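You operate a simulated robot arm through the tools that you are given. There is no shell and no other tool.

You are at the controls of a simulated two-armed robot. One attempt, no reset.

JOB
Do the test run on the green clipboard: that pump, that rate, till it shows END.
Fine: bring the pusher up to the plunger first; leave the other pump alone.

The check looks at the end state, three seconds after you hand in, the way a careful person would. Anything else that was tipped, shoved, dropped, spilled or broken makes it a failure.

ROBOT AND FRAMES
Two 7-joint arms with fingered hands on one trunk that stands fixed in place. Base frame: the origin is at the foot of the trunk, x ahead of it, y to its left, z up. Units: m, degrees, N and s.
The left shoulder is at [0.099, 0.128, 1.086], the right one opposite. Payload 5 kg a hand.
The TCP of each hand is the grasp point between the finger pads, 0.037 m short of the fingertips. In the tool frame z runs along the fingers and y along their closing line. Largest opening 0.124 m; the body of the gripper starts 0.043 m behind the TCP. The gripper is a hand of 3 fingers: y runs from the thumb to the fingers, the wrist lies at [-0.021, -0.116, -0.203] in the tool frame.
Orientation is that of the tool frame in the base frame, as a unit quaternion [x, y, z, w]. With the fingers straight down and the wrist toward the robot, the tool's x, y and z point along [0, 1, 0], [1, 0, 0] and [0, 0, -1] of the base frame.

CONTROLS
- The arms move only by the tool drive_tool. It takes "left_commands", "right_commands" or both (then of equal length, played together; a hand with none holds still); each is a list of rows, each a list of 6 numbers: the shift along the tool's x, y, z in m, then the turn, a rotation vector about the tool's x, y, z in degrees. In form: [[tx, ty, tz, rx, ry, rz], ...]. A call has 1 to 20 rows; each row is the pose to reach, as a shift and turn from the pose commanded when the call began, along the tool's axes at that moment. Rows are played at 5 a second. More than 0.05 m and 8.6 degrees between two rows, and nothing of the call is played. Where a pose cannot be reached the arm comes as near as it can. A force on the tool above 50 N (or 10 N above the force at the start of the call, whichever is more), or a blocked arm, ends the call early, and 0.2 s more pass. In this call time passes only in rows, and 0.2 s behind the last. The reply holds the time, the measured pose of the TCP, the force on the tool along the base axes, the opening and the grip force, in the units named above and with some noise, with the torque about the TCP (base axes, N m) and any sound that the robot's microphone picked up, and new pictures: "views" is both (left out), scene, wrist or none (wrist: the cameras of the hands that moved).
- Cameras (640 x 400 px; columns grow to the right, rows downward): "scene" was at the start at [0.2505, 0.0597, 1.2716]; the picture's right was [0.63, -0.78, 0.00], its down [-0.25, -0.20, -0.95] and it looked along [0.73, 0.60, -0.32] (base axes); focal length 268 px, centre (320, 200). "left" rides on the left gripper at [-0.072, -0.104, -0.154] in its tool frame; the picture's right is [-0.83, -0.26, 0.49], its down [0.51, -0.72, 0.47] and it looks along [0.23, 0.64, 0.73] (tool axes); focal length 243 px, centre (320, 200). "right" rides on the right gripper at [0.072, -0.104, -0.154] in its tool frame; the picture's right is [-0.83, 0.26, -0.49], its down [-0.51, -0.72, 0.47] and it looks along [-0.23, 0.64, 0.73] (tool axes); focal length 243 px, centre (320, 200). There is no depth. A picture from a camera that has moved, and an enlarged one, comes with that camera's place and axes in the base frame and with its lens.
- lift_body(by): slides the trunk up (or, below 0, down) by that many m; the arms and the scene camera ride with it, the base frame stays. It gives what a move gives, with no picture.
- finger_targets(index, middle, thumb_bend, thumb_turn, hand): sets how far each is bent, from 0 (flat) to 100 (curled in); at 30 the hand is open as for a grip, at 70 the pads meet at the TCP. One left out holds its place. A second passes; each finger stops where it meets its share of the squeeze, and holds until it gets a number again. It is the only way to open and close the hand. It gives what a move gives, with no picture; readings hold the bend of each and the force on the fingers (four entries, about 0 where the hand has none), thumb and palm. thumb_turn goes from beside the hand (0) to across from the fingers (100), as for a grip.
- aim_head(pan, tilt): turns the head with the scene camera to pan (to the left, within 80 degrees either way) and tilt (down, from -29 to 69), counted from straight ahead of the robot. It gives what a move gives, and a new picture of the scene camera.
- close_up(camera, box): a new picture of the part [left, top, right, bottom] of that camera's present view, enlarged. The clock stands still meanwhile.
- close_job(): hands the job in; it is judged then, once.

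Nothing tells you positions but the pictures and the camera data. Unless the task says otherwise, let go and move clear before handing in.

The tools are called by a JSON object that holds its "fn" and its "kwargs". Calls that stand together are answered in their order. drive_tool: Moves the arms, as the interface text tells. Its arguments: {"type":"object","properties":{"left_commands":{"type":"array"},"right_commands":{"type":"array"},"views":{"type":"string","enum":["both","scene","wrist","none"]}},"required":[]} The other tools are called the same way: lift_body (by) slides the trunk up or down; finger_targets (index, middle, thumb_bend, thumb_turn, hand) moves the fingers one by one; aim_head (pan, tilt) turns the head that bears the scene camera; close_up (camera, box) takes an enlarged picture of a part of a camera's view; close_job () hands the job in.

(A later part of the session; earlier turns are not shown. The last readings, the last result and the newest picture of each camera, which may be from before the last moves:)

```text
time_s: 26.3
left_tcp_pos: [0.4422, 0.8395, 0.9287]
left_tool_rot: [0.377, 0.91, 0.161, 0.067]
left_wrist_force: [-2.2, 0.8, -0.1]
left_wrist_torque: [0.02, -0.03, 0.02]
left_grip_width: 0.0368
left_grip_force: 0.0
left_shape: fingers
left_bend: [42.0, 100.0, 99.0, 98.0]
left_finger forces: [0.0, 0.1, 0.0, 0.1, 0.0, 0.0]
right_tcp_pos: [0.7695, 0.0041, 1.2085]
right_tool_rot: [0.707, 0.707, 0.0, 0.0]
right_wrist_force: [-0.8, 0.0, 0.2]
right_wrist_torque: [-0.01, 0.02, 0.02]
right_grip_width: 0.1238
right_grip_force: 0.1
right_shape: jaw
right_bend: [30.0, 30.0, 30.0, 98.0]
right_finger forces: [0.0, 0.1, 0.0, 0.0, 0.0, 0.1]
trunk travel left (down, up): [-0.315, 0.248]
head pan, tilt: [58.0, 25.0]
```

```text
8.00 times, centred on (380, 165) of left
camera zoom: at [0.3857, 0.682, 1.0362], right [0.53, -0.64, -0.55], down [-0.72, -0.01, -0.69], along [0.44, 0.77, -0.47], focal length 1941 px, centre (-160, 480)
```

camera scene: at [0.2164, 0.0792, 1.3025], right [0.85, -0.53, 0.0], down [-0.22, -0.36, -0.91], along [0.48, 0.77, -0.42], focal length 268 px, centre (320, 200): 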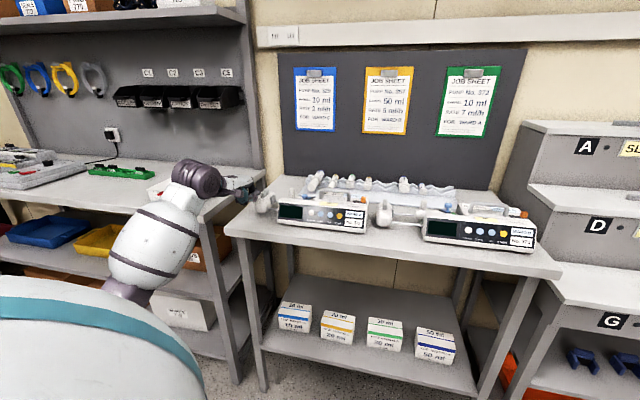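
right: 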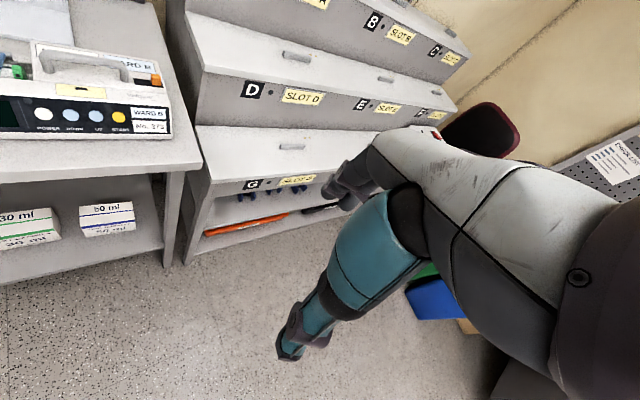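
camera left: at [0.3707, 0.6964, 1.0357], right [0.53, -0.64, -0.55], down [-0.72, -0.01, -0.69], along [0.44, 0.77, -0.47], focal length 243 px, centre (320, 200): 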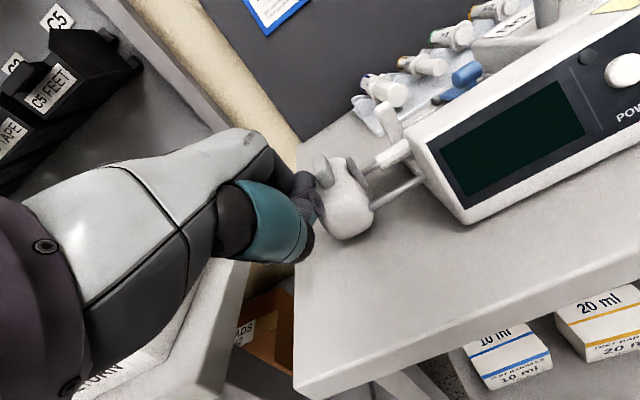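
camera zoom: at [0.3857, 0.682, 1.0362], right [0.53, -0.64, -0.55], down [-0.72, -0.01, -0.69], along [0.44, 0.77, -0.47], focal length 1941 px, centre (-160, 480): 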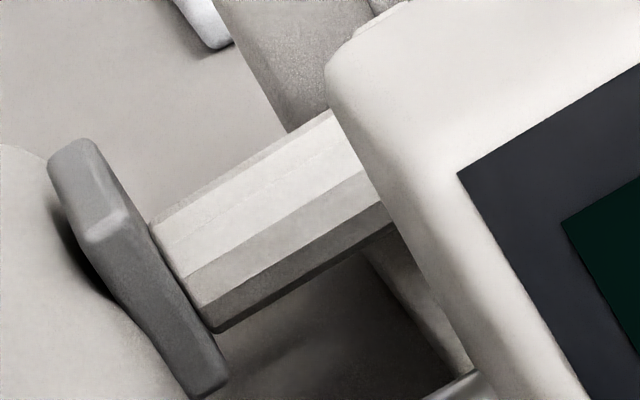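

The plate is now against the plunger (it started to move with it), so I stop here. I back off to the left, then rise.

{"fn": "drive_tool", "kwargs": {"left_commands": [[0.015, 0, 0, 0, 0, 0], [0.03, 0, 0, 0, 0, 0], [0.03, 0.0137, -0.0376, 0, 0, 0], [0.03, 0.0274, -0.0752, 0, 0, 0], [0.03, 0.041, -0.113, 0, 0, 0], [0.03, 0.0513, -0.141, 0, 0, 0]]}}

{"fn": "close_up", "kwargs": {"camera": "scene", "box": [240, 160, 380, 250]}}

{"fn": "close_up", "kwargs": {"camera": "left", "box": [340, 100, 520, 240]}}

```text
time_s: 27.7
left_tcp_pos: [0.4183, 0.8625, 1.0768]
left_tool_rot: [0.377, 0.91, 0.161, 0.067]
left_wrist_force: [-0.5, 0.0, 0.3]
left_wrist_torque: [0.0, 0.01, 0.0]
left_grip_width: 0.0368
left_grip_force: 0.1
left_shape: fingers
left_bend: [42.0, 100.0, 99.0, 98.0]
left_finger forces: [0.0, 0.0, 0.0, 0.0, 0.0, 0.1]
right_tcp_pos: [0.7692, 0.004, 1.2084]
right_tool_rot: [0.707, 0.707, 0.0, 0.0]
right_wrist_force: [0.2, -0.7, -0.2]
right_wrist_torque: [0.02, -0.01, -0.02]
right_grip_width: 0.1236
right_grip_force: 0.1
right_shape: jaw
right_bend: [30.0, 30.0, 30.0, 98.0]
right_finger forces: [0.0, 0.0, 0.1, 0.0, 0.0, 0.0]
trunk travel left (down, up): [-0.315, 0.248]
head pan, tilt: [58.0, 25.0]
camera scene: at [0.2164, 0.0786, 1.3025], right [0.85, -0.53, 0.0], down [-0.22, -0.36, -0.91], along [0.48, 0.77, -0.42], focal length 268 px, centre (320, 200)
camera left: at [0.3631, 0.7045, 1.1858], right [0.53, -0.64, -0.55], down [-0.72, -0.01, -0.69], along [0.44, 0.77, -0.47], focal length 243 px, centre (320, 200)
```

scene: 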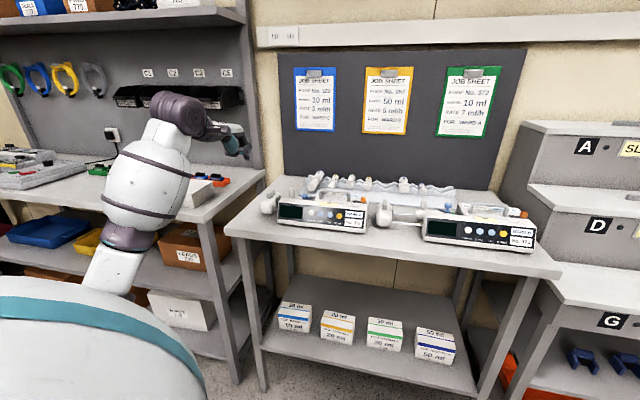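
left: 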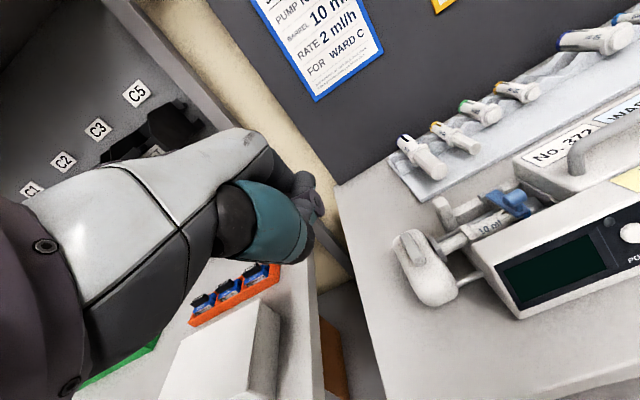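

```text
4.44 times, centred on (310, 205) of scene
camera zoom: at [0.2164, 0.0786, 1.3025], right [0.85, -0.53, 0.0], down [-0.22, -0.36, -0.91], along [0.48, 0.77, -0.42], focal length 1190 px, centre (364, 178)
```

zoom: 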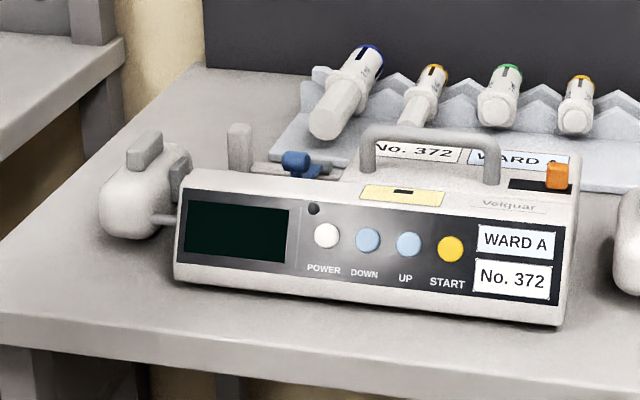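

```text
2.86 times, centred on (430, 170) of left
camera zoom: at [0.3631, 0.7045, 1.1858], right [0.53, -0.64, -0.55], down [-0.72, -0.01, -0.69], along [0.44, 0.77, -0.47], focal length 693 px, centre (6, 286)
```

zoom: 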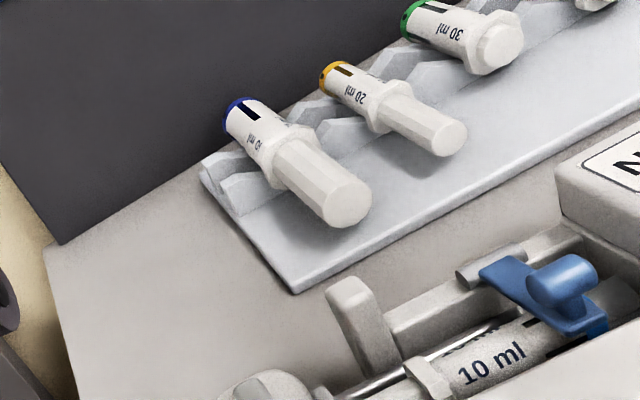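

The pusher is up against the plunger and nothing else has moved. I now bring the right hand over, high above the bench, so its camera can watch the button presses from the side.

{"fn": "drive_tool", "kwargs": {"right_commands": [[0.03, -0.002, 0, 0, 0, -8.2], [0.06, -0.004, 0, 0, 0, -16.4], [0.09, -0.006, 0, 0, 0, -24.6], [0.12, -0.008, 0, 0, 0, -32.8], [0.15, -0.01, 0, 0, 0, -41], [0.18, -0.012, 0, 0, 0, -49.2], [0.21, -0.014, 0, 0, 0, -57.4], [0.24, -0.016, 0, 0, 0, -65.6], [0.27, -0.018, 0, 0, 0, -73.8], [0.3, -0.02, 0, 0, 0, -82], [0.32, -0.02, 0, 0, 0, -90]]}}

```text
time_s: 30.1
left_tcp_pos: [0.4193, 0.8637, 1.0747]
left_tool_rot: [0.378, 0.909, 0.16, 0.068]
left_wrist_force: [-0.5, -0.2, -0.1]
left_wrist_torque: [-0.02, 0.01, 0.02]
left_grip_width: 0.0368
left_grip_force: 0.1
left_shape: fingers
left_bend: [42.0, 100.0, 99.0, 98.0]
left_finger forces: [0.1, 0.0, 0.0, 0.0, 0.0, 0.0]
right_tcp_pos: [0.7499, 0.3254, 1.2077]
right_tool_rot: [-0.001, 1.0, 0.0, 0.0]
right_wrist_force: [0.1, 0.1, -0.6]
right_wrist_torque: [-0.04, 0.01, -0.04]
right_grip_width: 0.1237
right_grip_force: 0.1
right_shape: jaw
right_bend: [30.0, 30.0, 30.0, 98.0]
right_finger forces: [0.0, 0.0, 0.0, 0.1, 0.0, 0.0]
trunk travel left (down, up): [-0.315, 0.248]
head pan, tilt: [58.0, 25.0]
camera scene: at [0.2163, 0.0801, 1.3024], right [0.85, -0.53, 0.0], down [-0.22, -0.36, -0.91], along [0.48, 0.77, -0.42], focal length 268 px, centre (320, 200)
camera right: at [0.6769, 0.2214, 1.3602], right [0.83, 0.26, 0.49], down [0.51, -0.72, -0.47], along [0.23, 0.64, -0.73], focal length 243 px, centre (320, 200)
```

scene: 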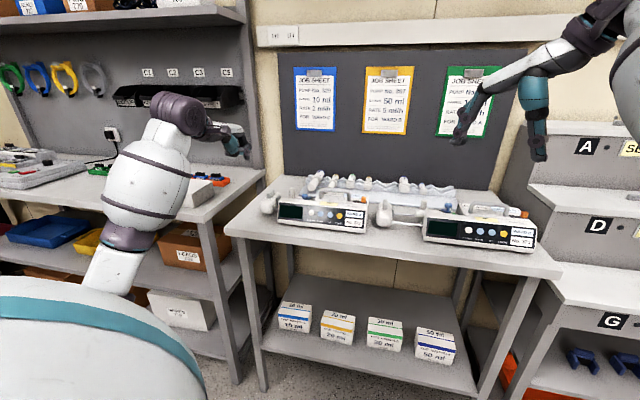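
right: 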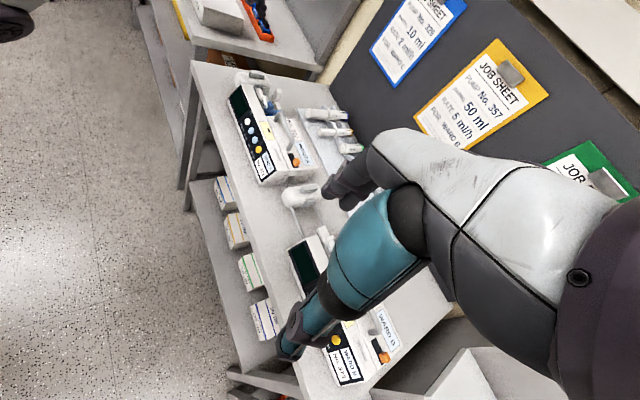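

{"fn": "close_up", "kwargs": {"camera": "right", "box": [220, 70, 340, 190]}}

{"fn": "close_up", "kwargs": {"camera": "scene", "box": [290, 190, 370, 240]}}

```text
3.33 times, centred on (280, 130) of right
camera zoom: at [0.6769, 0.2214, 1.3602], right [0.83, 0.26, 0.49], down [0.51, -0.72, -0.47], along [0.23, 0.64, -0.73], focal length 809 px, centre (453, 433)
```

zoom: 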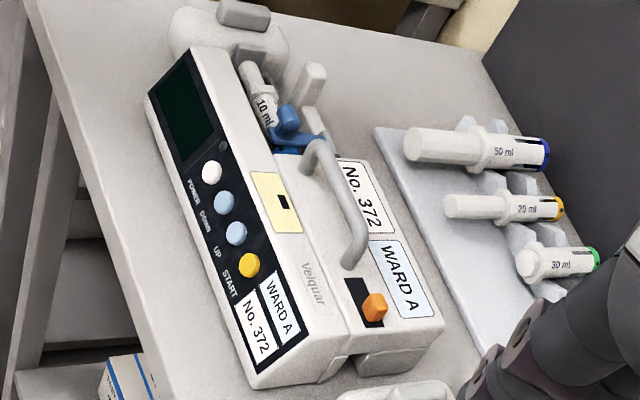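

```text
8.00 times, centred on (330, 215) of scene
camera zoom: at [0.2163, 0.0801, 1.3024], right [0.85, -0.53, 0.0], down [-0.22, -0.36, -0.91], along [0.48, 0.77, -0.42], focal length 2143 px, centre (240, 80)
```

zoom: 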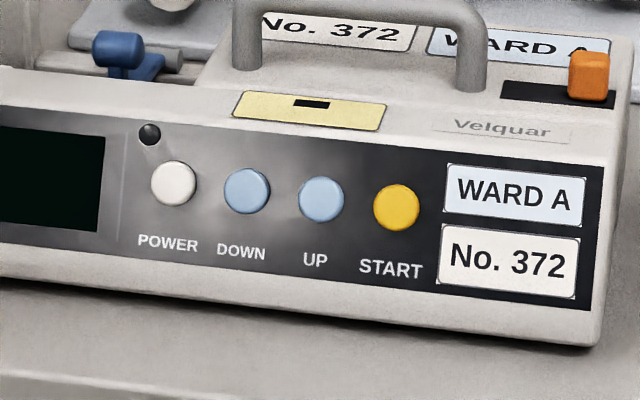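

Triangulated from two cameras: POWER at (0.569, 0.691, 0.931), DOWN (0.589, 0.672), UP (0.609, 0.652), START (0.629, 0.633). I move the left hand, still high, in front of the panel and tilt it to 40°.

{"fn": "drive_tool", "kwargs": {"left_commands": [[-0.0318, -0.0183, -0.0067, -2.8, 0, 0], [-0.0635, -0.0366, -0.0133, -5.7, 0, 0], [-0.0953, -0.0549, -0.02, -8.6, 0, 0], [-0.127, -0.0733, -0.0267, -11.4, 0, 0], [-0.1588, -0.0916, -0.0334, -14.3, 0, 0], [-0.1905, -0.1099, -0.04, -17.1, 0, 0], [-0.2223, -0.1282, -0.0467, -20, 0, 0]]}}

{"fn": "close_up", "kwargs": {"camera": "right", "box": [140, 40, 340, 200]}}

{"fn": "close_up", "kwargs": {"camera": "scene", "box": [230, 130, 370, 250]}}

```text
time_s: 31.7
left_tcp_pos: [0.4918, 0.6213, 1.0776]
left_tool_rot: [0.359, 0.868, 0.316, 0.131]
left_wrist_force: [-0.9, 0.4, -0.4]
left_wrist_torque: [0.01, 0.02, 0.01]
left_grip_width: 0.0369
left_grip_force: 0.1
left_shape: fingers
left_bend: [42.0, 100.0, 99.0, 98.0]
left_finger forces: [0.0, 0.1, 0.0, 0.0, 0.0, 0.1]
left hand out of reach, approached as far as the arm can: row 7
right_tcp_pos: [0.7505, 0.3236, 1.2067]
right_tool_rot: [0.0, 1.0, 0.0, -0.001]
right_wrist_force: [0.2, 0.3, 0.3]
right_wrist_torque: [0.05, 0.04, 0.02]
right_grip_width: 0.1238
right_grip_force: 0.0
right_shape: jaw
right_bend: [30.0, 30.0, 30.0, 98.0]
right_finger forces: [0.1, 0.0, 0.0, 0.1, 0.0, 0.0]
trunk travel left (down, up): [-0.315, 0.248]
head pan, tilt: [58.0, 25.0]
camera scene: at [0.2173, 0.0792, 1.3023], right [0.85, -0.53, 0.0], down [-0.22, -0.36, -0.91], along [0.48, 0.77, -0.42], focal length 268 px, centre (320, 200)
camera left: at [0.4163, 0.4432, 1.1284], right [0.67, -0.51, -0.55], down [-0.53, 0.18, -0.82], along [0.52, 0.84, -0.15], focal length 243 px, centre (320, 200)
```

scene: 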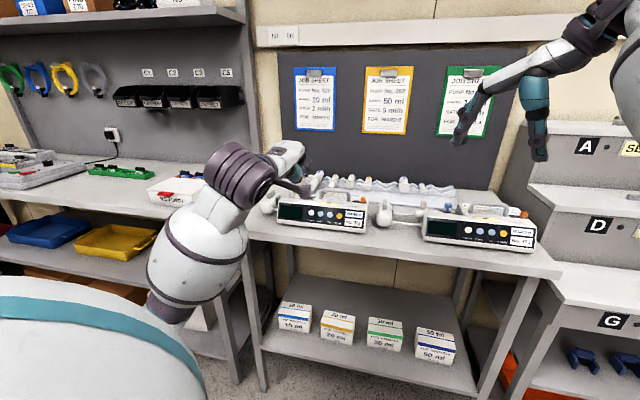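
left: 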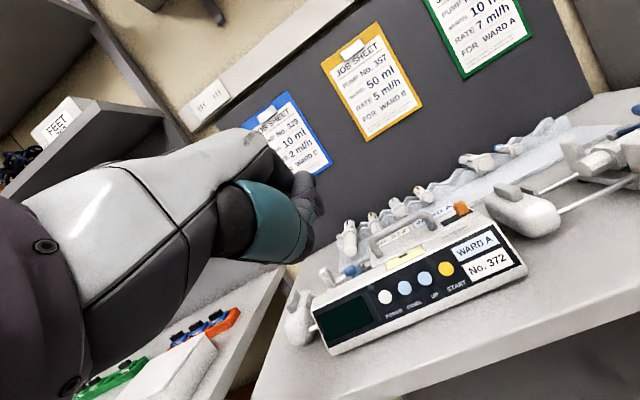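

```text
2.50 times, centred on (240, 120) of right
camera zoom: at [0.6779, 0.2202, 1.3599], right [0.83, 0.26, 0.49], down [0.51, -0.72, -0.47], along [0.23, 0.64, -0.73], focal length 606 px, centre (520, 400)
```

zoom: 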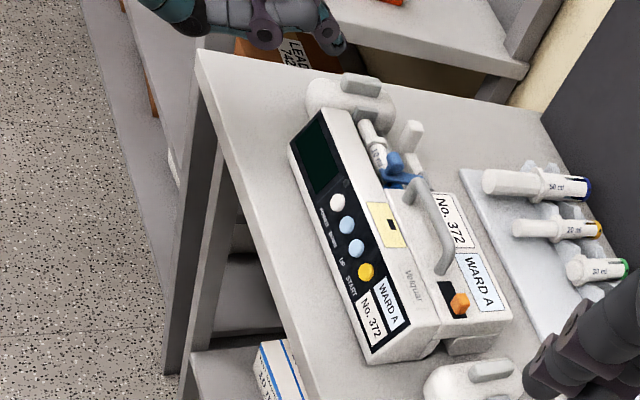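

```text
3.33 times, centred on (300, 190) of scene
camera zoom: at [0.2173, 0.0792, 1.3023], right [0.85, -0.53, 0.0], down [-0.22, -0.36, -0.91], along [0.48, 0.77, -0.42], focal length 893 px, centre (387, 233)
```

zoom: 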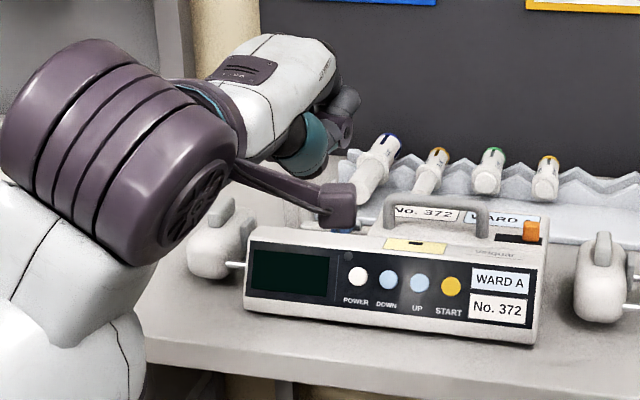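

The arm is folded close to its near limit here, so I raise the trunk 12 cm to give the left arm room before coming down to the buttons.

{"fn": "lift_body", "kwargs": {"by": 0.12}}

{"fn": "aim_head", "kwargs": {"pan": 55, "tilt": 30}}

```text
time_s: 33.2
left_tcp_pos: [0.4907, 0.6217, 1.1982]
left_tool_rot: [0.359, 0.868, 0.316, 0.131]
left_wrist_force: [-1.4, -0.2, 0.1]
left_wrist_torque: [-0.01, 0.01, 0.03]
left_grip_width: 0.0369
left_grip_force: 0.1
left_shape: fingers
left_bend: [42.0, 100.0, 99.0, 98.0]
left_finger forces: [0.1, 0.0, 0.1, 0.0, 0.0, 0.0]
right_tcp_pos: [0.751, 0.3246, 1.3262]
right_tool_rot: [0.0, 1.0, 0.0, 0.0]
right_wrist_force: [0.5, 0.4, 0.4]
right_wrist_torque: [-0.02, 0.02, -0.02]
right_grip_width: 0.1234
right_grip_force: 0.1
right_shape: jaw
right_bend: [30.0, 30.0, 30.0, 98.0]
right_finger forces: [0.0, 0.1, 0.0, 0.0, 0.0, 0.0]
trunk travel left (down, up): [-0.435, 0.128]
head pan, tilt: [58.0, 25.0]
```

```text
time_s: 33.8
left_tcp_pos: [0.4911, 0.6201, 1.1998]
left_tool_rot: [0.36, 0.868, 0.316, 0.132]
left_wrist_force: [0.4, 0.2, 0.9]
left_wrist_torque: [0.01, 0.03, -0.01]
left_grip_width: 0.0368
left_grip_force: 0.0
left_shape: fingers
left_bend: [42.0, 100.0, 99.0, 98.0]
left_finger forces: [0.0, 0.0, 0.0, 0.1, 0.1, 0.0]
right_tcp_pos: [0.7504, 0.3234, 1.3273]
right_tool_rot: [0.0, 1.0, 0.0, 0.0]
right_wrist_force: [0.8, 0.5, -0.5]
right_wrist_torque: [0.01, 0.02, 0.0]
right_grip_width: 0.1238
right_grip_force: 0.0
right_shape: jaw
right_bend: [30.0, 30.0, 30.0, 98.0]
right_finger forces: [0.1, 0.0, 0.1, 0.1, 0.0, 0.1]
trunk travel left (down, up): [-0.435, 0.128]
head pan, tilt: [55.0, 30.0]
camera scene: at [0.1874, 0.0753, 1.4197], right [0.82, -0.57, 0.0], down [-0.29, -0.41, -0.87], along [0.5, 0.71, -0.5], focal length 268 px, centre (320, 200)
```

scene: 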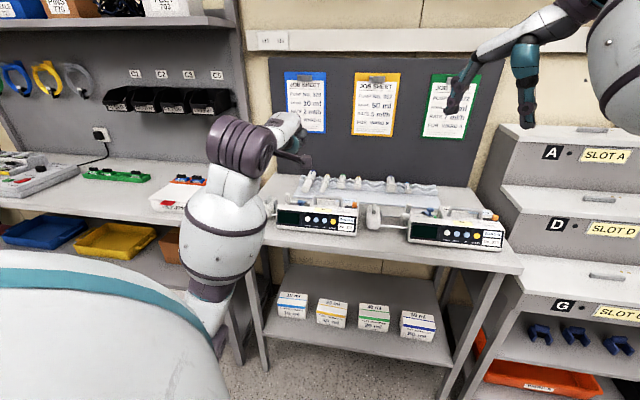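

{"fn": "drive_tool", "kwargs": {"left_commands": [[0, -0.0257, 0.0306, 0, 0, 0], [0, -0.0514, 0.0613, 0, 0, 0], [0, -0.0771, 0.0919, 0, 0, 0], [0, -0.1029, 0.1226, 0, 0, 0], [0, -0.1286, 0.1532, 0, 0, 0]]}}

{"fn": "close_up", "kwargs": {"camera": "scene", "box": [230, 150, 370, 250]}}

{"fn": "close_up", "kwargs": {"camera": "right", "box": [140, 60, 340, 200]}}

```text
time_s: 35.0
left_tcp_pos: [0.4928, 0.6184, 0.9978]
left_tool_rot: [0.36, 0.867, 0.317, 0.133]
left_wrist_force: [0.0, 0.3, 0.4]
left_wrist_torque: [0.02, -0.02, -0.01]
left_grip_width: 0.0372
left_grip_force: 0.1
left_shape: fingers
left_bend: [42.0, 100.0, 99.0, 98.0]
left_finger forces: [0.1, 0.0, 0.0, 0.0, 0.0, 0.0]
right_tcp_pos: [0.7499, 0.3235, 1.3281]
right_tool_rot: [0.0, 1.0, 0.0, 0.0]
right_wrist_force: [-0.6, -0.3, 0.7]
right_wrist_torque: [-0.02, 0.01, 0.01]
right_grip_width: 0.1237
right_grip_force: 0.1
right_shape: jaw
right_bend: [30.0, 30.0, 30.0, 98.0]
right_finger forces: [0.0, 0.1, 0.0, 0.1, 0.0, 0.0]
trunk travel left (down, up): [-0.435, 0.128]
head pan, tilt: [55.0, 30.0]
camera scene: at [0.1871, 0.0751, 1.4197], right [0.82, -0.57, 0.0], down [-0.29, -0.41, -0.87], along [0.5, 0.71, -0.5], focal length 268 px, centre (320, 200)
camera left: at [0.4173, 0.4418, 1.0483], right [0.67, -0.5, -0.54], down [-0.53, 0.18, -0.83], along [0.52, 0.84, -0.15], focal length 243 px, centre (320, 200)
```

scene: 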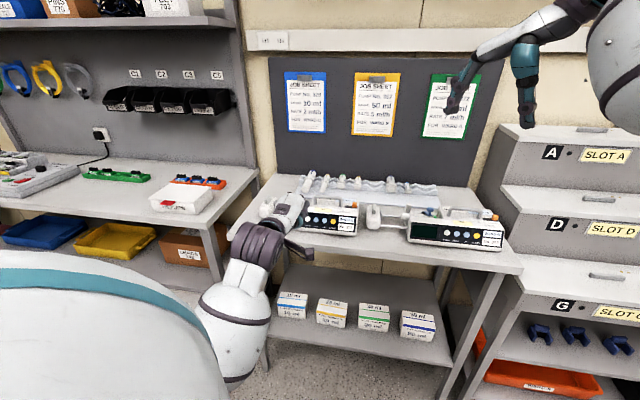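
left: 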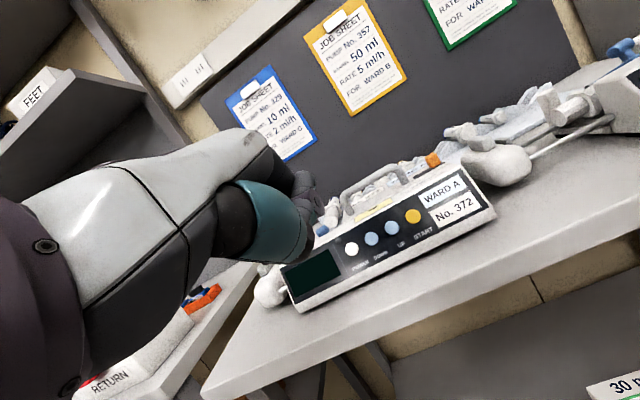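

```text
4.00 times, centred on (300, 200) of scene
camera zoom: at [0.1871, 0.0751, 1.4197], right [0.82, -0.57, 0.0], down [-0.29, -0.41, -0.87], along [0.5, 0.71, -0.5], focal length 1071 px, centre (400, 200)
```

zoom: 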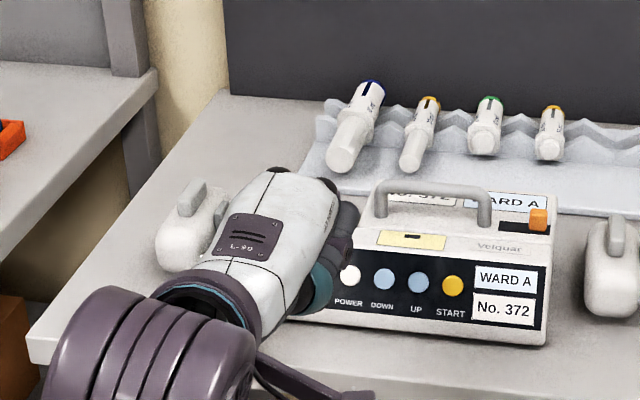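

```text
2.86 times, centred on (240, 130) of right
camera zoom: at [0.6768, 0.2207, 1.4817], right [0.83, 0.26, 0.49], down [0.51, -0.72, -0.47], along [0.23, 0.64, -0.73], focal length 693 px, centre (549, 400)
```

zoom: 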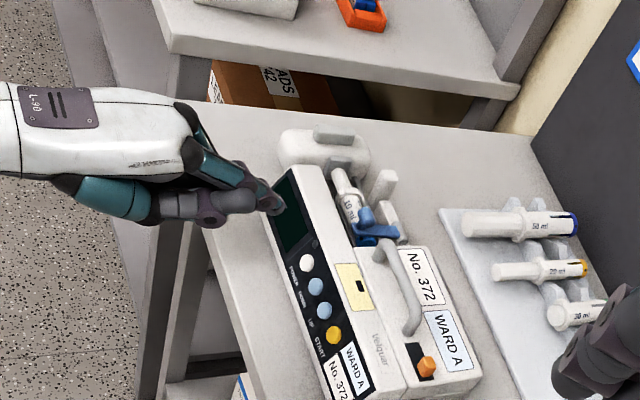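

The right camera shows the index tip clearly, lined up near POWER. I lower it to button height, still 4 cm in front of the panel.

{"fn": "drive_tool", "kwargs": {"left_commands": [[0, -0.0161, 0.0192, 0, 0, 0], [0, -0.0321, 0.0383, 0, 0, 0], [0, -0.0482, 0.0575, 0, 0, 0]], "views": "none"}}

{"fn": "close_up", "kwargs": {"camera": "right", "box": [200, 80, 300, 160]}}

{"fn": "close_up", "kwargs": {"camera": "scene", "box": [280, 190, 360, 250]}}

{"fn": "close_up", "kwargs": {"camera": "left", "box": [260, 130, 480, 290]}}

```text
time_s: 35.8
left_tcp_pos: [0.4894, 0.6209, 0.9258]
left_tool_rot: [0.36, 0.868, 0.317, 0.131]
left_wrist_force: [-0.2, -0.6, 0.5]
left_wrist_torque: [0.02, 0.04, -0.04]
left_grip_width: 0.0368
left_grip_force: 0.1
left_shape: fingers
left_bend: [42.0, 100.0, 99.0, 98.0]
left_finger forces: [0.0, 0.0, 0.0, 0.1, 0.0, 0.0]
right_tcp_pos: [0.7493, 0.3246, 1.329]
right_tool_rot: [-0.001, 1.0, 0.0, 0.001]
right_wrist_force: [0.0, -0.6, 0.1]
right_wrist_torque: [0.0, 0.0, 0.0]
right_grip_width: 0.1235
right_grip_force: 0.2
right_shape: jaw
right_bend: [30.0, 30.0, 30.0, 98.0]
right_finger forces: [0.0, 0.1, 0.0, 0.1, 0.1, 0.0]
trunk travel left (down, up): [-0.435, 0.128]
head pan, tilt: [55.0, 30.0]
```

```text
5.00 times, centred on (250, 120) of right
camera zoom: at [0.6768, 0.2207, 1.4817], right [0.83, 0.26, 0.49], down [0.51, -0.72, -0.47], along [0.23, 0.64, -0.73], focal length 1213 px, centre (670, 600)
```

zoom: 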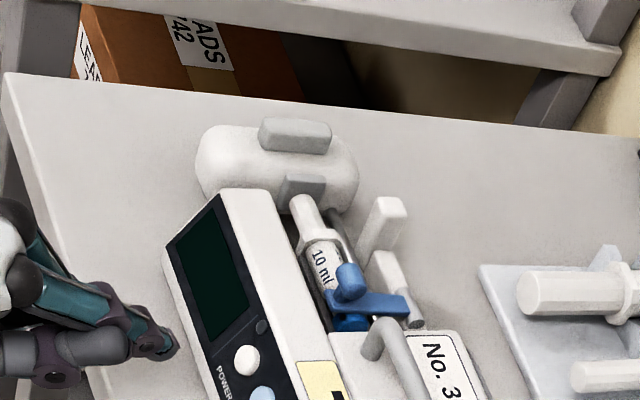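

```text
6.67 times, centred on (320, 220) of scene
camera zoom: at [0.1871, 0.0751, 1.4197], right [0.82, -0.57, 0.0], down [-0.29, -0.41, -0.87], along [0.5, 0.71, -0.5], focal length 1786 px, centre (320, 67)
```

zoom: 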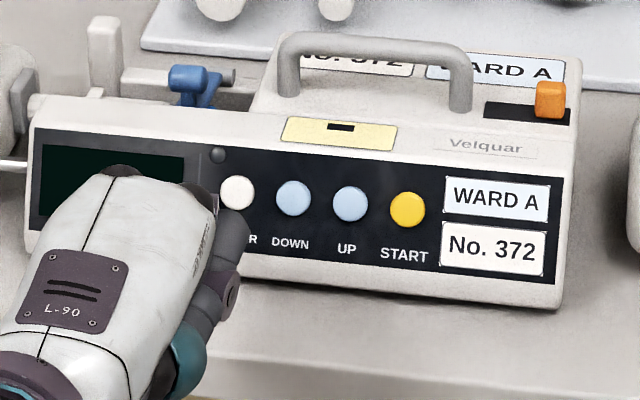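

```text
2.50 times, centred on (370, 210) of left
camera zoom: at [0.4149, 0.4432, 0.9769], right [0.67, -0.5, -0.54], down [-0.53, 0.18, -0.83], along [0.52, 0.84, -0.15], focal length 606 px, centre (195, 175)
```

zoom: 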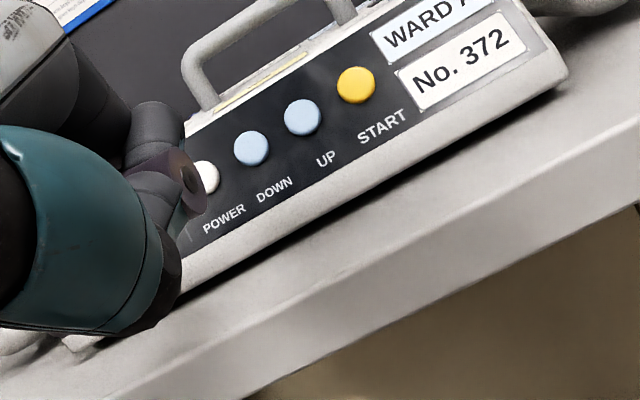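

Refined tip offset puts the tip about 4.4 cm in front of POWER and ~5 mm too far left. I correct sideways and close most of the distance.

{"fn": "drive_tool", "kwargs": {"left_commands": [[-0.0055, 0, 0, 0, 0, 0], [-0.0055, 0.0138, 0.0116, 0, 0, 0], [-0.0055, 0.0245, 0.0206, 0, 0, 0]], "views": "none"}}

{"fn": "close_up", "kwargs": {"camera": "right", "box": [210, 100, 290, 160]}}

{"fn": "close_up", "kwargs": {"camera": "left", "box": [260, 130, 480, 290]}}

```text
time_s: 36.6
left_tcp_pos: [0.5167, 0.6399, 0.9257]
left_tool_rot: [0.36, 0.868, 0.316, 0.131]
left_wrist_force: [-0.9, 0.6, 0.8]
left_wrist_torque: [-0.04, -0.01, -0.02]
left_grip_width: 0.0369
left_grip_force: 0.1
left_shape: fingers
left_bend: [42.0, 100.0, 99.0, 98.0]
left_finger forces: [0.0, 0.0, 0.1, 0.0, 0.0, 0.0]
right_tcp_pos: [0.7493, 0.3242, 1.3285]
right_tool_rot: [0.0, 1.0, 0.0, 0.001]
right_wrist_force: [0.6, -0.1, 0.6]
right_wrist_torque: [-0.01, 0.02, 0.0]
right_grip_width: 0.1238
right_grip_force: 0.1
right_shape: jaw
right_bend: [30.0, 30.0, 30.0, 98.0]
right_finger forces: [0.1, 0.1, 0.1, 0.0, 0.1, 0.0]
trunk travel left (down, up): [-0.435, 0.128]
head pan, tilt: [55.0, 30.0]
```

```text
6.67 times, centred on (250, 130) of right
camera zoom: at [0.6769, 0.2208, 1.4816], right [0.83, 0.26, 0.49], down [0.51, -0.72, -0.47], along [0.23, 0.64, -0.73], focal length 1618 px, centre (787, 667)
```

zoom: 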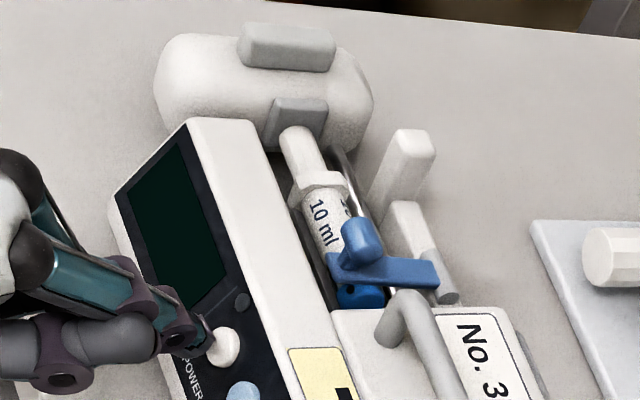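

```text
2.50 times, centred on (370, 210) of left
camera zoom: at [0.4413, 0.4618, 0.9763], right [0.67, -0.51, -0.55], down [-0.53, 0.18, -0.83], along [0.52, 0.84, -0.15], focal length 606 px, centre (195, 175)
```

zoom: 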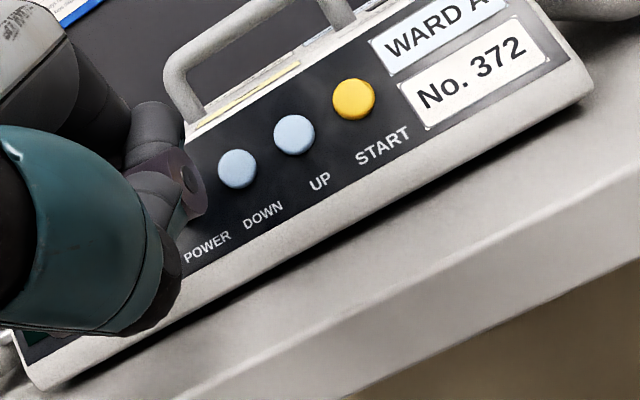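

{"fn": "drive_tool", "kwargs": {"left_commands": [[0, 0.0031, 0.0026, 0, 0, 0], [0, 0.0061, 0.0051, 0, 0, 0]], "views": "none"}}

{"fn": "close_up", "kwargs": {"camera": "right", "box": [210, 100, 290, 160]}}

```text
time_s: 37.2
left_tcp_pos: [0.5217, 0.644, 0.9254]
left_tool_rot: [0.359, 0.868, 0.317, 0.131]
left_wrist_force: [-2.3, -1.6, -0.1]
left_wrist_torque: [0.02, 0.0, 0.04]
left_grip_width: 0.0366
left_grip_force: 1.3
left_shape: fingers
left_bend: [43.0, 100.0, 99.0, 98.0]
left_finger forces: [2.2, 0.1, 0.0, 0.0, 0.0, 0.0]
right_tcp_pos: [0.749, 0.3229, 1.3296]
right_tool_rot: [-0.001, 1.0, 0.0, -0.001]
right_wrist_force: [0.9, 0.0, -0.2]
right_wrist_torque: [0.02, -0.02, -0.01]
right_grip_width: 0.1237
right_grip_force: 0.0
right_shape: jaw
right_bend: [30.0, 30.0, 30.0, 98.0]
right_finger forces: [0.0, 0.0, 0.0, 0.1, 0.0, 0.0]
trunk travel left (down, up): [-0.435, 0.128]
head pan, tilt: [55.0, 30.0]
heard: click
```

```text
6.67 times, centred on (250, 130) of right
camera zoom: at [0.6761, 0.2201, 1.4821], right [0.83, 0.26, 0.49], down [0.51, -0.72, -0.47], along [0.23, 0.64, -0.73], focal length 1618 px, centre (787, 667)
```

zoom: 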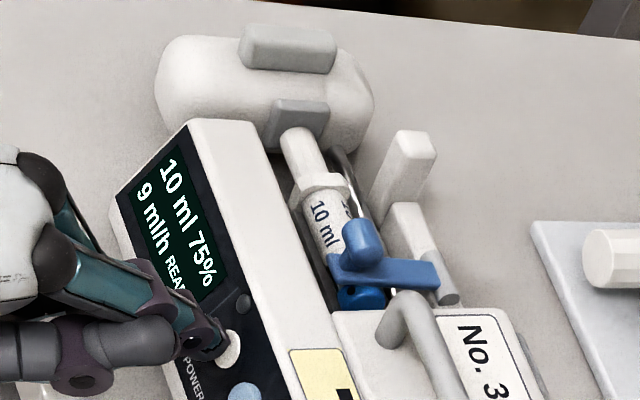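

POWER clicked and the display reads "10 ml 75%, 9 ml/h READY". The rate has to go from 9 to 7, so I back off and move to DOWN for two single presses.

{"fn": "drive_tool", "kwargs": {"left_commands": [[0, -0.0115, -0.0096, 0, 0, 0], [-0.014, -0.0115, -0.0096, 0, 0, 0], [-0.0278, -0.0115, -0.0096, 0, 0, 0]], "views": "none"}}

{"fn": "close_up", "kwargs": {"camera": "right", "box": [210, 100, 290, 160]}}

{"fn": "close_up", "kwargs": {"camera": "scene", "box": [270, 190, 360, 250]}}

```text
time_s: 38.0
left_tcp_pos: [0.533, 0.6141, 0.9237]
left_tool_rot: [0.359, 0.868, 0.316, 0.13]
left_wrist_force: [-0.6, -1.3, -0.6]
left_wrist_torque: [0.03, 0.01, -0.04]
left_grip_width: 0.0369
left_grip_force: 0.1
left_shape: fingers
left_bend: [43.0, 100.0, 99.0, 99.0]
left_finger forces: [0.0, 0.0, 0.0, 0.0, 0.1, 0.0]
right_tcp_pos: [0.7496, 0.3233, 1.3294]
right_tool_rot: [-0.001, 1.0, 0.0, 0.0]
right_wrist_force: [0.1, -1.0, 0.3]
right_wrist_torque: [0.0, 0.02, -0.01]
right_grip_width: 0.1237
right_grip_force: 0.0
right_shape: jaw
right_bend: [30.0, 30.0, 30.0, 98.0]
right_finger forces: [0.0, 0.1, 0.1, 0.0, 0.0, 0.1]
trunk travel left (down, up): [-0.435, 0.128]
head pan, tilt: [55.0, 30.0]
```

```text
6.67 times, centred on (250, 130) of right
camera zoom: at [0.6772, 0.2208, 1.4815], right [0.83, 0.26, 0.49], down [0.51, -0.72, -0.47], along [0.23, 0.64, -0.73], focal length 1618 px, centre (787, 667)
```

zoom: 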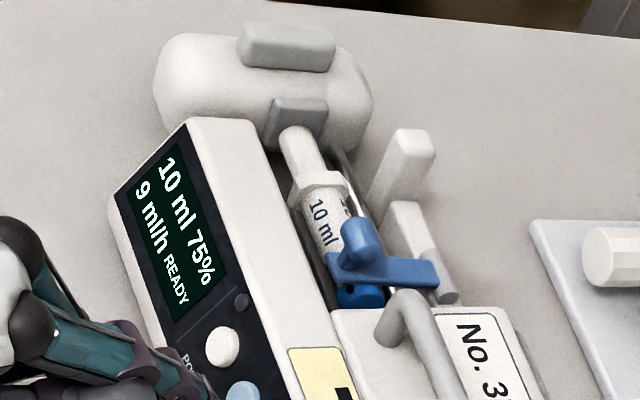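

```text
6.67 times, centred on (315, 220) of scene
camera zoom: at [0.1874, 0.0751, 1.4196], right [0.82, -0.57, 0.0], down [-0.29, -0.41, -0.87], along [0.5, 0.71, -0.5], focal length 1786 px, centre (353, 67)
```

zoom: 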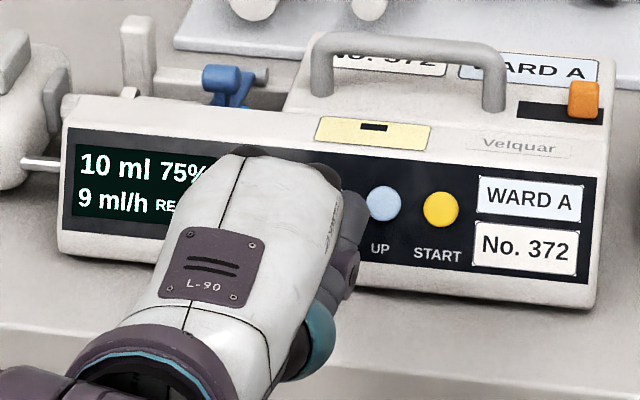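

{"fn": "close_up", "kwargs": {"camera": "right", "box": [210, 130, 270, 180]}}

{"fn": "drive_tool", "kwargs": {"left_commands": [[0.001, 0.0061, 0.0051, 0, 0, 0], [0.001, 0.01, 0.0084, 0, 0, 0], [0.001, 0, 0, 0, 0, 0]], "views": "none"}}

{"fn": "close_up", "kwargs": {"camera": "scene", "box": [270, 190, 360, 250]}}

```text
8.00 times, centred on (240, 155) of right
camera zoom: at [0.6772, 0.2208, 1.4815], right [0.83, 0.26, 0.49], down [0.51, -0.72, -0.47], along [0.23, 0.64, -0.73], focal length 1941 px, centre (960, 560)
```

zoom: 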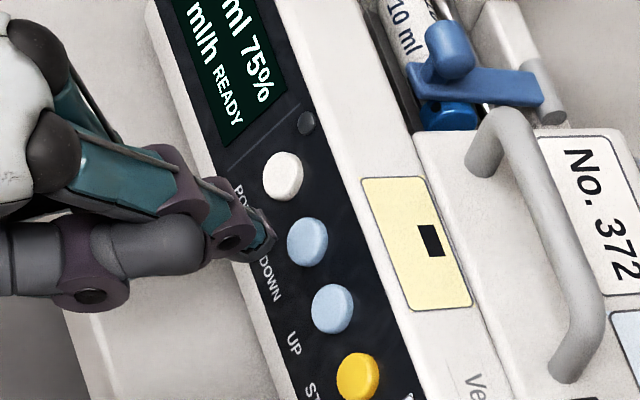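

```text
time_s: 38.8
left_tcp_pos: [0.5315, 0.6155, 0.9248]
left_tool_rot: [0.359, 0.868, 0.317, 0.132]
left_wrist_force: [0.1, -0.2, -0.1]
left_wrist_torque: [0.03, 0.0, 0.01]
left_grip_width: 0.037
left_grip_force: 0.1
left_shape: fingers
left_bend: [43.0, 100.0, 99.0, 99.0]
left_finger forces: [0.0, 0.1, 0.0, 0.1, 0.0, 0.1]
right_tcp_pos: [0.7488, 0.3231, 1.3288]
right_tool_rot: [0.001, 1.0, 0.0, 0.002]
right_wrist_force: [0.0, -0.3, 0.4]
right_wrist_torque: [-0.01, -0.03, 0.01]
right_grip_width: 0.1236
right_grip_force: 0.0
right_shape: jaw
right_bend: [30.0, 30.0, 30.0, 98.0]
right_finger forces: [0.1, 0.0, 0.0, 0.1, 0.0, 0.0]
trunk travel left (down, up): [-0.435, 0.128]
head pan, tilt: [55.0, 30.0]
heard: click
```

```text
6.67 times, centred on (315, 220) of scene
camera zoom: at [0.1866, 0.0746, 1.4198], right [0.82, -0.57, 0.0], down [-0.29, -0.41, -0.87], along [0.5, 0.71, -0.5], focal length 1786 px, centre (353, 67)
```

zoom: 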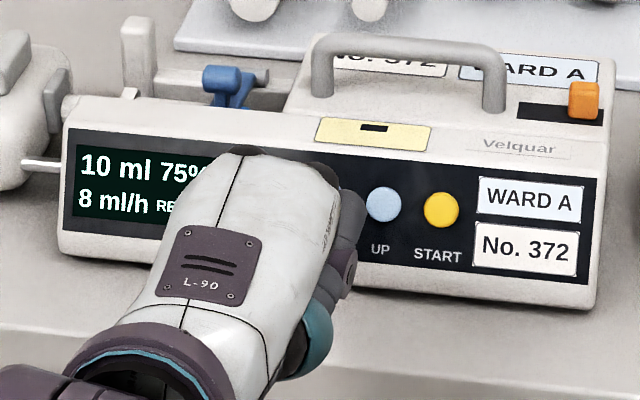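

One click took the rate from 9 to 8 ml/h. I press DOWN once more the same way.

{"fn": "drive_tool", "kwargs": {"left_commands": [[0, 0.0061, 0.0051, 0, 0, 0], [0, 0.01, 0.0084, 0, 0, 0], [0, 0, 0, 0, 0, 0]], "views": "none"}}

{"fn": "close_up", "kwargs": {"camera": "scene", "box": [270, 190, 360, 250]}}

{"fn": "close_up", "kwargs": {"camera": "right", "box": [210, 90, 290, 150]}}

```text
time_s: 39.6
left_tcp_pos: [0.5322, 0.6147, 0.9246]
left_tool_rot: [0.359, 0.868, 0.316, 0.132]
left_wrist_force: [-0.2, 0.2, 0.2]
left_wrist_torque: [0.04, -0.01, -0.01]
left_grip_width: 0.0366
left_grip_force: 0.0
left_shape: fingers
left_bend: [43.0, 100.0, 99.0, 99.0]
left_finger forces: [0.0, 0.1, 0.1, 0.0, 0.1, 0.0]
right_tcp_pos: [0.7497, 0.3229, 1.3281]
right_tool_rot: [0.0, 1.0, 0.0, 0.001]
right_wrist_force: [0.3, 0.0, 0.4]
right_wrist_torque: [0.02, -0.01, 0.03]
right_grip_width: 0.1237
right_grip_force: 0.0
right_shape: jaw
right_bend: [30.0, 30.0, 30.0, 98.0]
right_finger forces: [0.0, 0.0, 0.0, 0.0, 0.1, 0.0]
trunk travel left (down, up): [-0.435, 0.128]
head pan, tilt: [55.0, 30.0]
heard: click
```

```text
6.67 times, centred on (315, 220) of scene
camera zoom: at [0.1868, 0.0747, 1.4198], right [0.82, -0.57, 0.0], down [-0.29, -0.41, -0.87], along [0.5, 0.71, -0.5], focal length 1786 px, centre (353, 67)
```

zoom: 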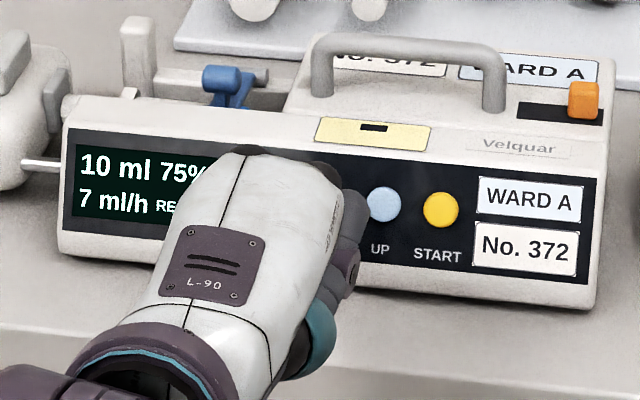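

```text
6.67 times, centred on (250, 120) of right
camera zoom: at [0.6765, 0.2203, 1.4819], right [0.83, 0.26, 0.49], down [0.51, -0.72, -0.47], along [0.23, 0.64, -0.73], focal length 1618 px, centre (787, 733)
```

zoom: 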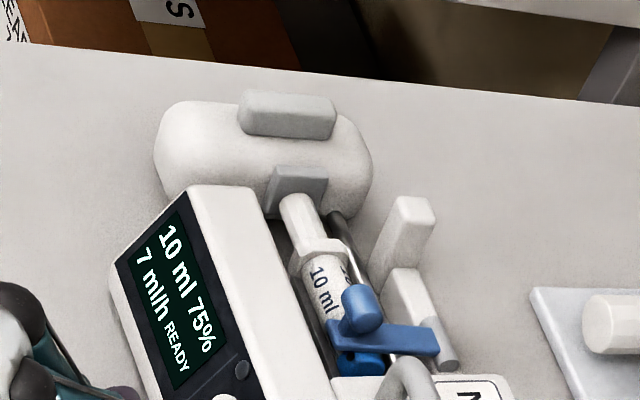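

The display shows 7 ml/h READY with 10 ml. Now I back off slightly, move two buttons right to START, and check alignment.

{"fn": "drive_tool", "kwargs": {"left_commands": [[0, -0.0077, -0.0064, 0, 0, 0], [-0.028, -0.0077, -0.0064, 0, 0, 0], [-0.0558, -0.0077, -0.0064, 0, 0, 0], [-0.0558, 0, 0, 0, 0, 0]], "views": "none"}}

{"fn": "close_up", "kwargs": {"camera": "right", "box": [210, 130, 270, 180]}}

{"fn": "close_up", "kwargs": {"camera": "scene", "box": [270, 190, 360, 250]}}

```text
time_s: 40.6
left_tcp_pos: [0.5696, 0.5753, 0.9234]
left_tool_rot: [0.361, 0.868, 0.315, 0.132]
left_wrist_force: [1.0, 0.3, -1.4]
left_wrist_torque: [-0.04, 0.0, -0.01]
left_grip_width: 0.037
left_grip_force: 0.0
left_shape: fingers
left_bend: [43.0, 100.0, 99.0, 99.0]
left_finger forces: [0.0, 0.1, 0.0, 0.0, 0.1, 0.0]
right_tcp_pos: [0.7498, 0.3237, 1.3273]
right_tool_rot: [0.0, 1.0, 0.0, -0.001]
right_wrist_force: [-0.3, 0.1, -1.2]
right_wrist_torque: [-0.01, -0.01, 0.0]
right_grip_width: 0.124
right_grip_force: 0.0
right_shape: jaw
right_bend: [30.0, 30.0, 30.0, 98.0]
right_finger forces: [0.0, 0.0, 0.1, 0.0, 0.0, 0.1]
trunk travel left (down, up): [-0.435, 0.128]
head pan, tilt: [55.0, 30.0]
```

```text
8.00 times, centred on (240, 155) of right
camera zoom: at [0.6765, 0.2216, 1.4817], right [0.83, 0.26, 0.49], down [0.51, -0.72, -0.47], along [0.23, 0.64, -0.73], focal length 1941 px, centre (960, 560)
```

zoom: 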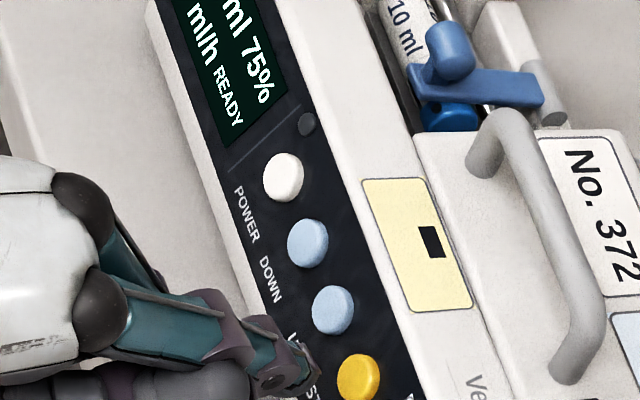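

```text
6.67 times, centred on (315, 220) of scene
camera zoom: at [0.1868, 0.0758, 1.4197], right [0.82, -0.57, 0.0], down [-0.29, -0.41, -0.87], along [0.5, 0.71, -0.5], focal length 1786 px, centre (353, 67)
```

zoom: 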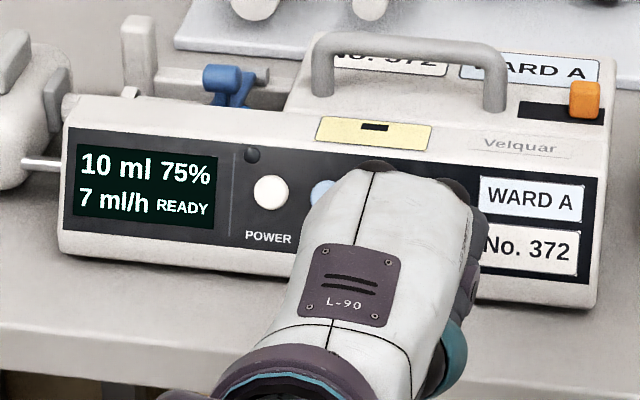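

{"fn": "drive_tool", "kwargs": {"left_commands": [[0.001, 0.0077, 0.0064, 0, 0, 0], [0.001, 0.0117, 0.0098, 0, 0, 0], [0.001, 0, 0, 0, 0, 0]], "views": "none"}}

{"fn": "close_up", "kwargs": {"camera": "scene", "box": [270, 190, 360, 250]}}

```text
time_s: 41.4
left_tcp_pos: [0.57, 0.5753, 0.9248]
left_tool_rot: [0.36, 0.868, 0.317, 0.132]
left_wrist_force: [0.5, -0.8, 0.1]
left_wrist_torque: [-0.02, -0.02, 0.01]
left_grip_width: 0.0366
left_grip_force: 0.0
left_shape: fingers
left_bend: [43.0, 100.0, 99.0, 99.0]
left_finger forces: [0.1, 0.1, 0.1, 0.0, 0.0, 0.0]
right_tcp_pos: [0.7481, 0.3221, 1.3283]
right_tool_rot: [0.0, 1.0, 0.0, 0.0]
right_wrist_force: [0.6, 0.5, -0.2]
right_wrist_torque: [0.0, 0.0, 0.0]
right_grip_width: 0.1237
right_grip_force: 0.2
right_shape: jaw
right_bend: [30.0, 30.0, 30.0, 98.0]
right_finger forces: [0.0, 0.1, 0.1, 0.0, 0.0, 0.0]
trunk travel left (down, up): [-0.435, 0.128]
head pan, tilt: [55.0, 30.0]
heard: click
```

```text
6.67 times, centred on (315, 220) of scene
camera zoom: at [0.1868, 0.0745, 1.4198], right [0.82, -0.57, 0.0], down [-0.29, -0.41, -0.87], along [0.5, 0.71, -0.5], focal length 1786 px, centre (353, 67)
```

zoom: 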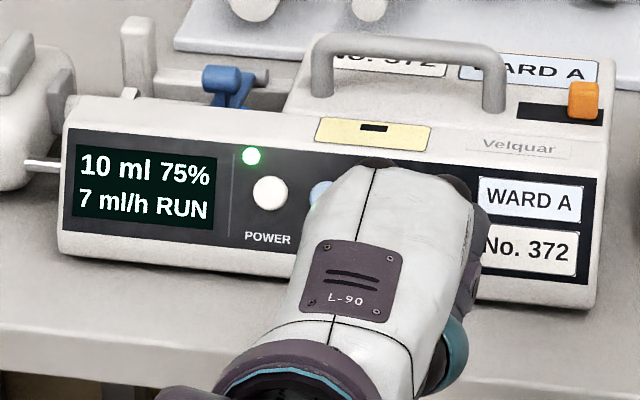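

The pump shows RUN with the green light on. I back the left hand off the panel, raise it clear, and then let time pass.

{"fn": "drive_tool", "kwargs": {"left_commands": [[0, -0.0153, -0.0129, 0, 0, 0], [0, -0.0268, -0.0225, 0, 0, 0], [0, -0.0027, -0.0512, 0, 0, 0], [0, 0.0214, -0.0799, 0, 0, 0], [0, 0.0455, -0.1087, 0, 0, 0]]}}

{"fn": "close_up", "kwargs": {"camera": "scene", "box": [240, 170, 370, 250]}}

```text
time_s: 42.6
left_tcp_pos: [0.5462, 0.5523, 1.0346]
left_tool_rot: [0.36, 0.868, 0.316, 0.131]
left_wrist_force: [0.7, -0.6, 0.1]
left_wrist_torque: [0.02, -0.03, -0.01]
left_grip_width: 0.0368
left_grip_force: 0.2
left_shape: fingers
left_bend: [43.0, 100.0, 99.0, 99.0]
left_finger forces: [0.0, 0.1, 0.0, 0.0, 0.0, 0.0]
right_tcp_pos: [0.7505, 0.3239, 1.3277]
right_tool_rot: [0.0, 1.0, 0.0, 0.0]
right_wrist_force: [1.0, 0.0, -0.4]
right_wrist_torque: [0.0, -0.01, -0.04]
right_grip_width: 0.1237
right_grip_force: 0.1
right_shape: jaw
right_bend: [30.0, 30.0, 30.0, 98.0]
right_finger forces: [0.1, 0.1, 0.1, 0.1, 0.1, 0.0]
trunk travel left (down, up): [-0.435, 0.128]
head pan, tilt: [55.0, 30.0]
camera scene: at [0.1874, 0.0753, 1.4196], right [0.82, -0.57, 0.0], down [-0.29, -0.41, -0.87], along [0.5, 0.71, -0.5], focal length 268 px, centre (320, 200)
camera left: at [0.4704, 0.3744, 1.086], right [0.67, -0.51, -0.55], down [-0.54, 0.18, -0.83], along [0.52, 0.84, -0.15], focal length 243 px, centre (320, 200)
```

scene: 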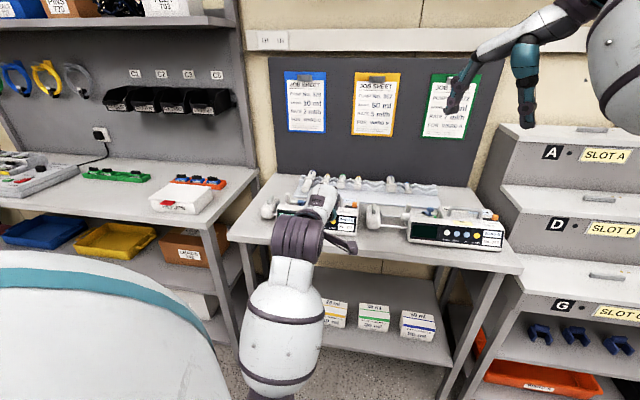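
left: 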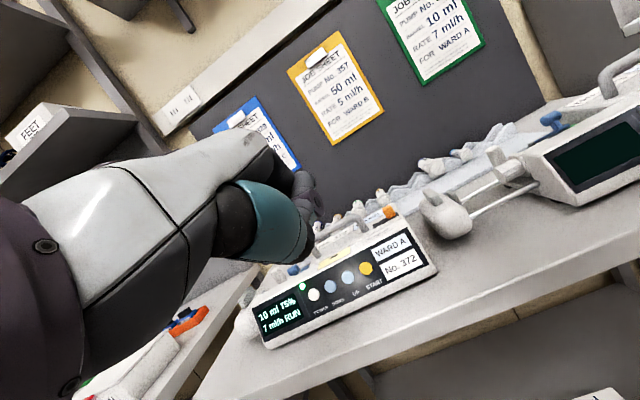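

```text
4.92 times, centred on (305, 210) of scene
camera zoom: at [0.1874, 0.0753, 1.4196], right [0.82, -0.57, 0.0], down [-0.29, -0.41, -0.87], along [0.5, 0.71, -0.5], focal length 1319 px, centre (394, 151)
```

zoom: 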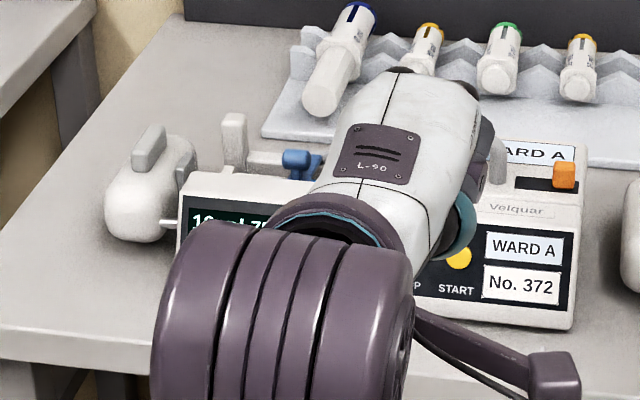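

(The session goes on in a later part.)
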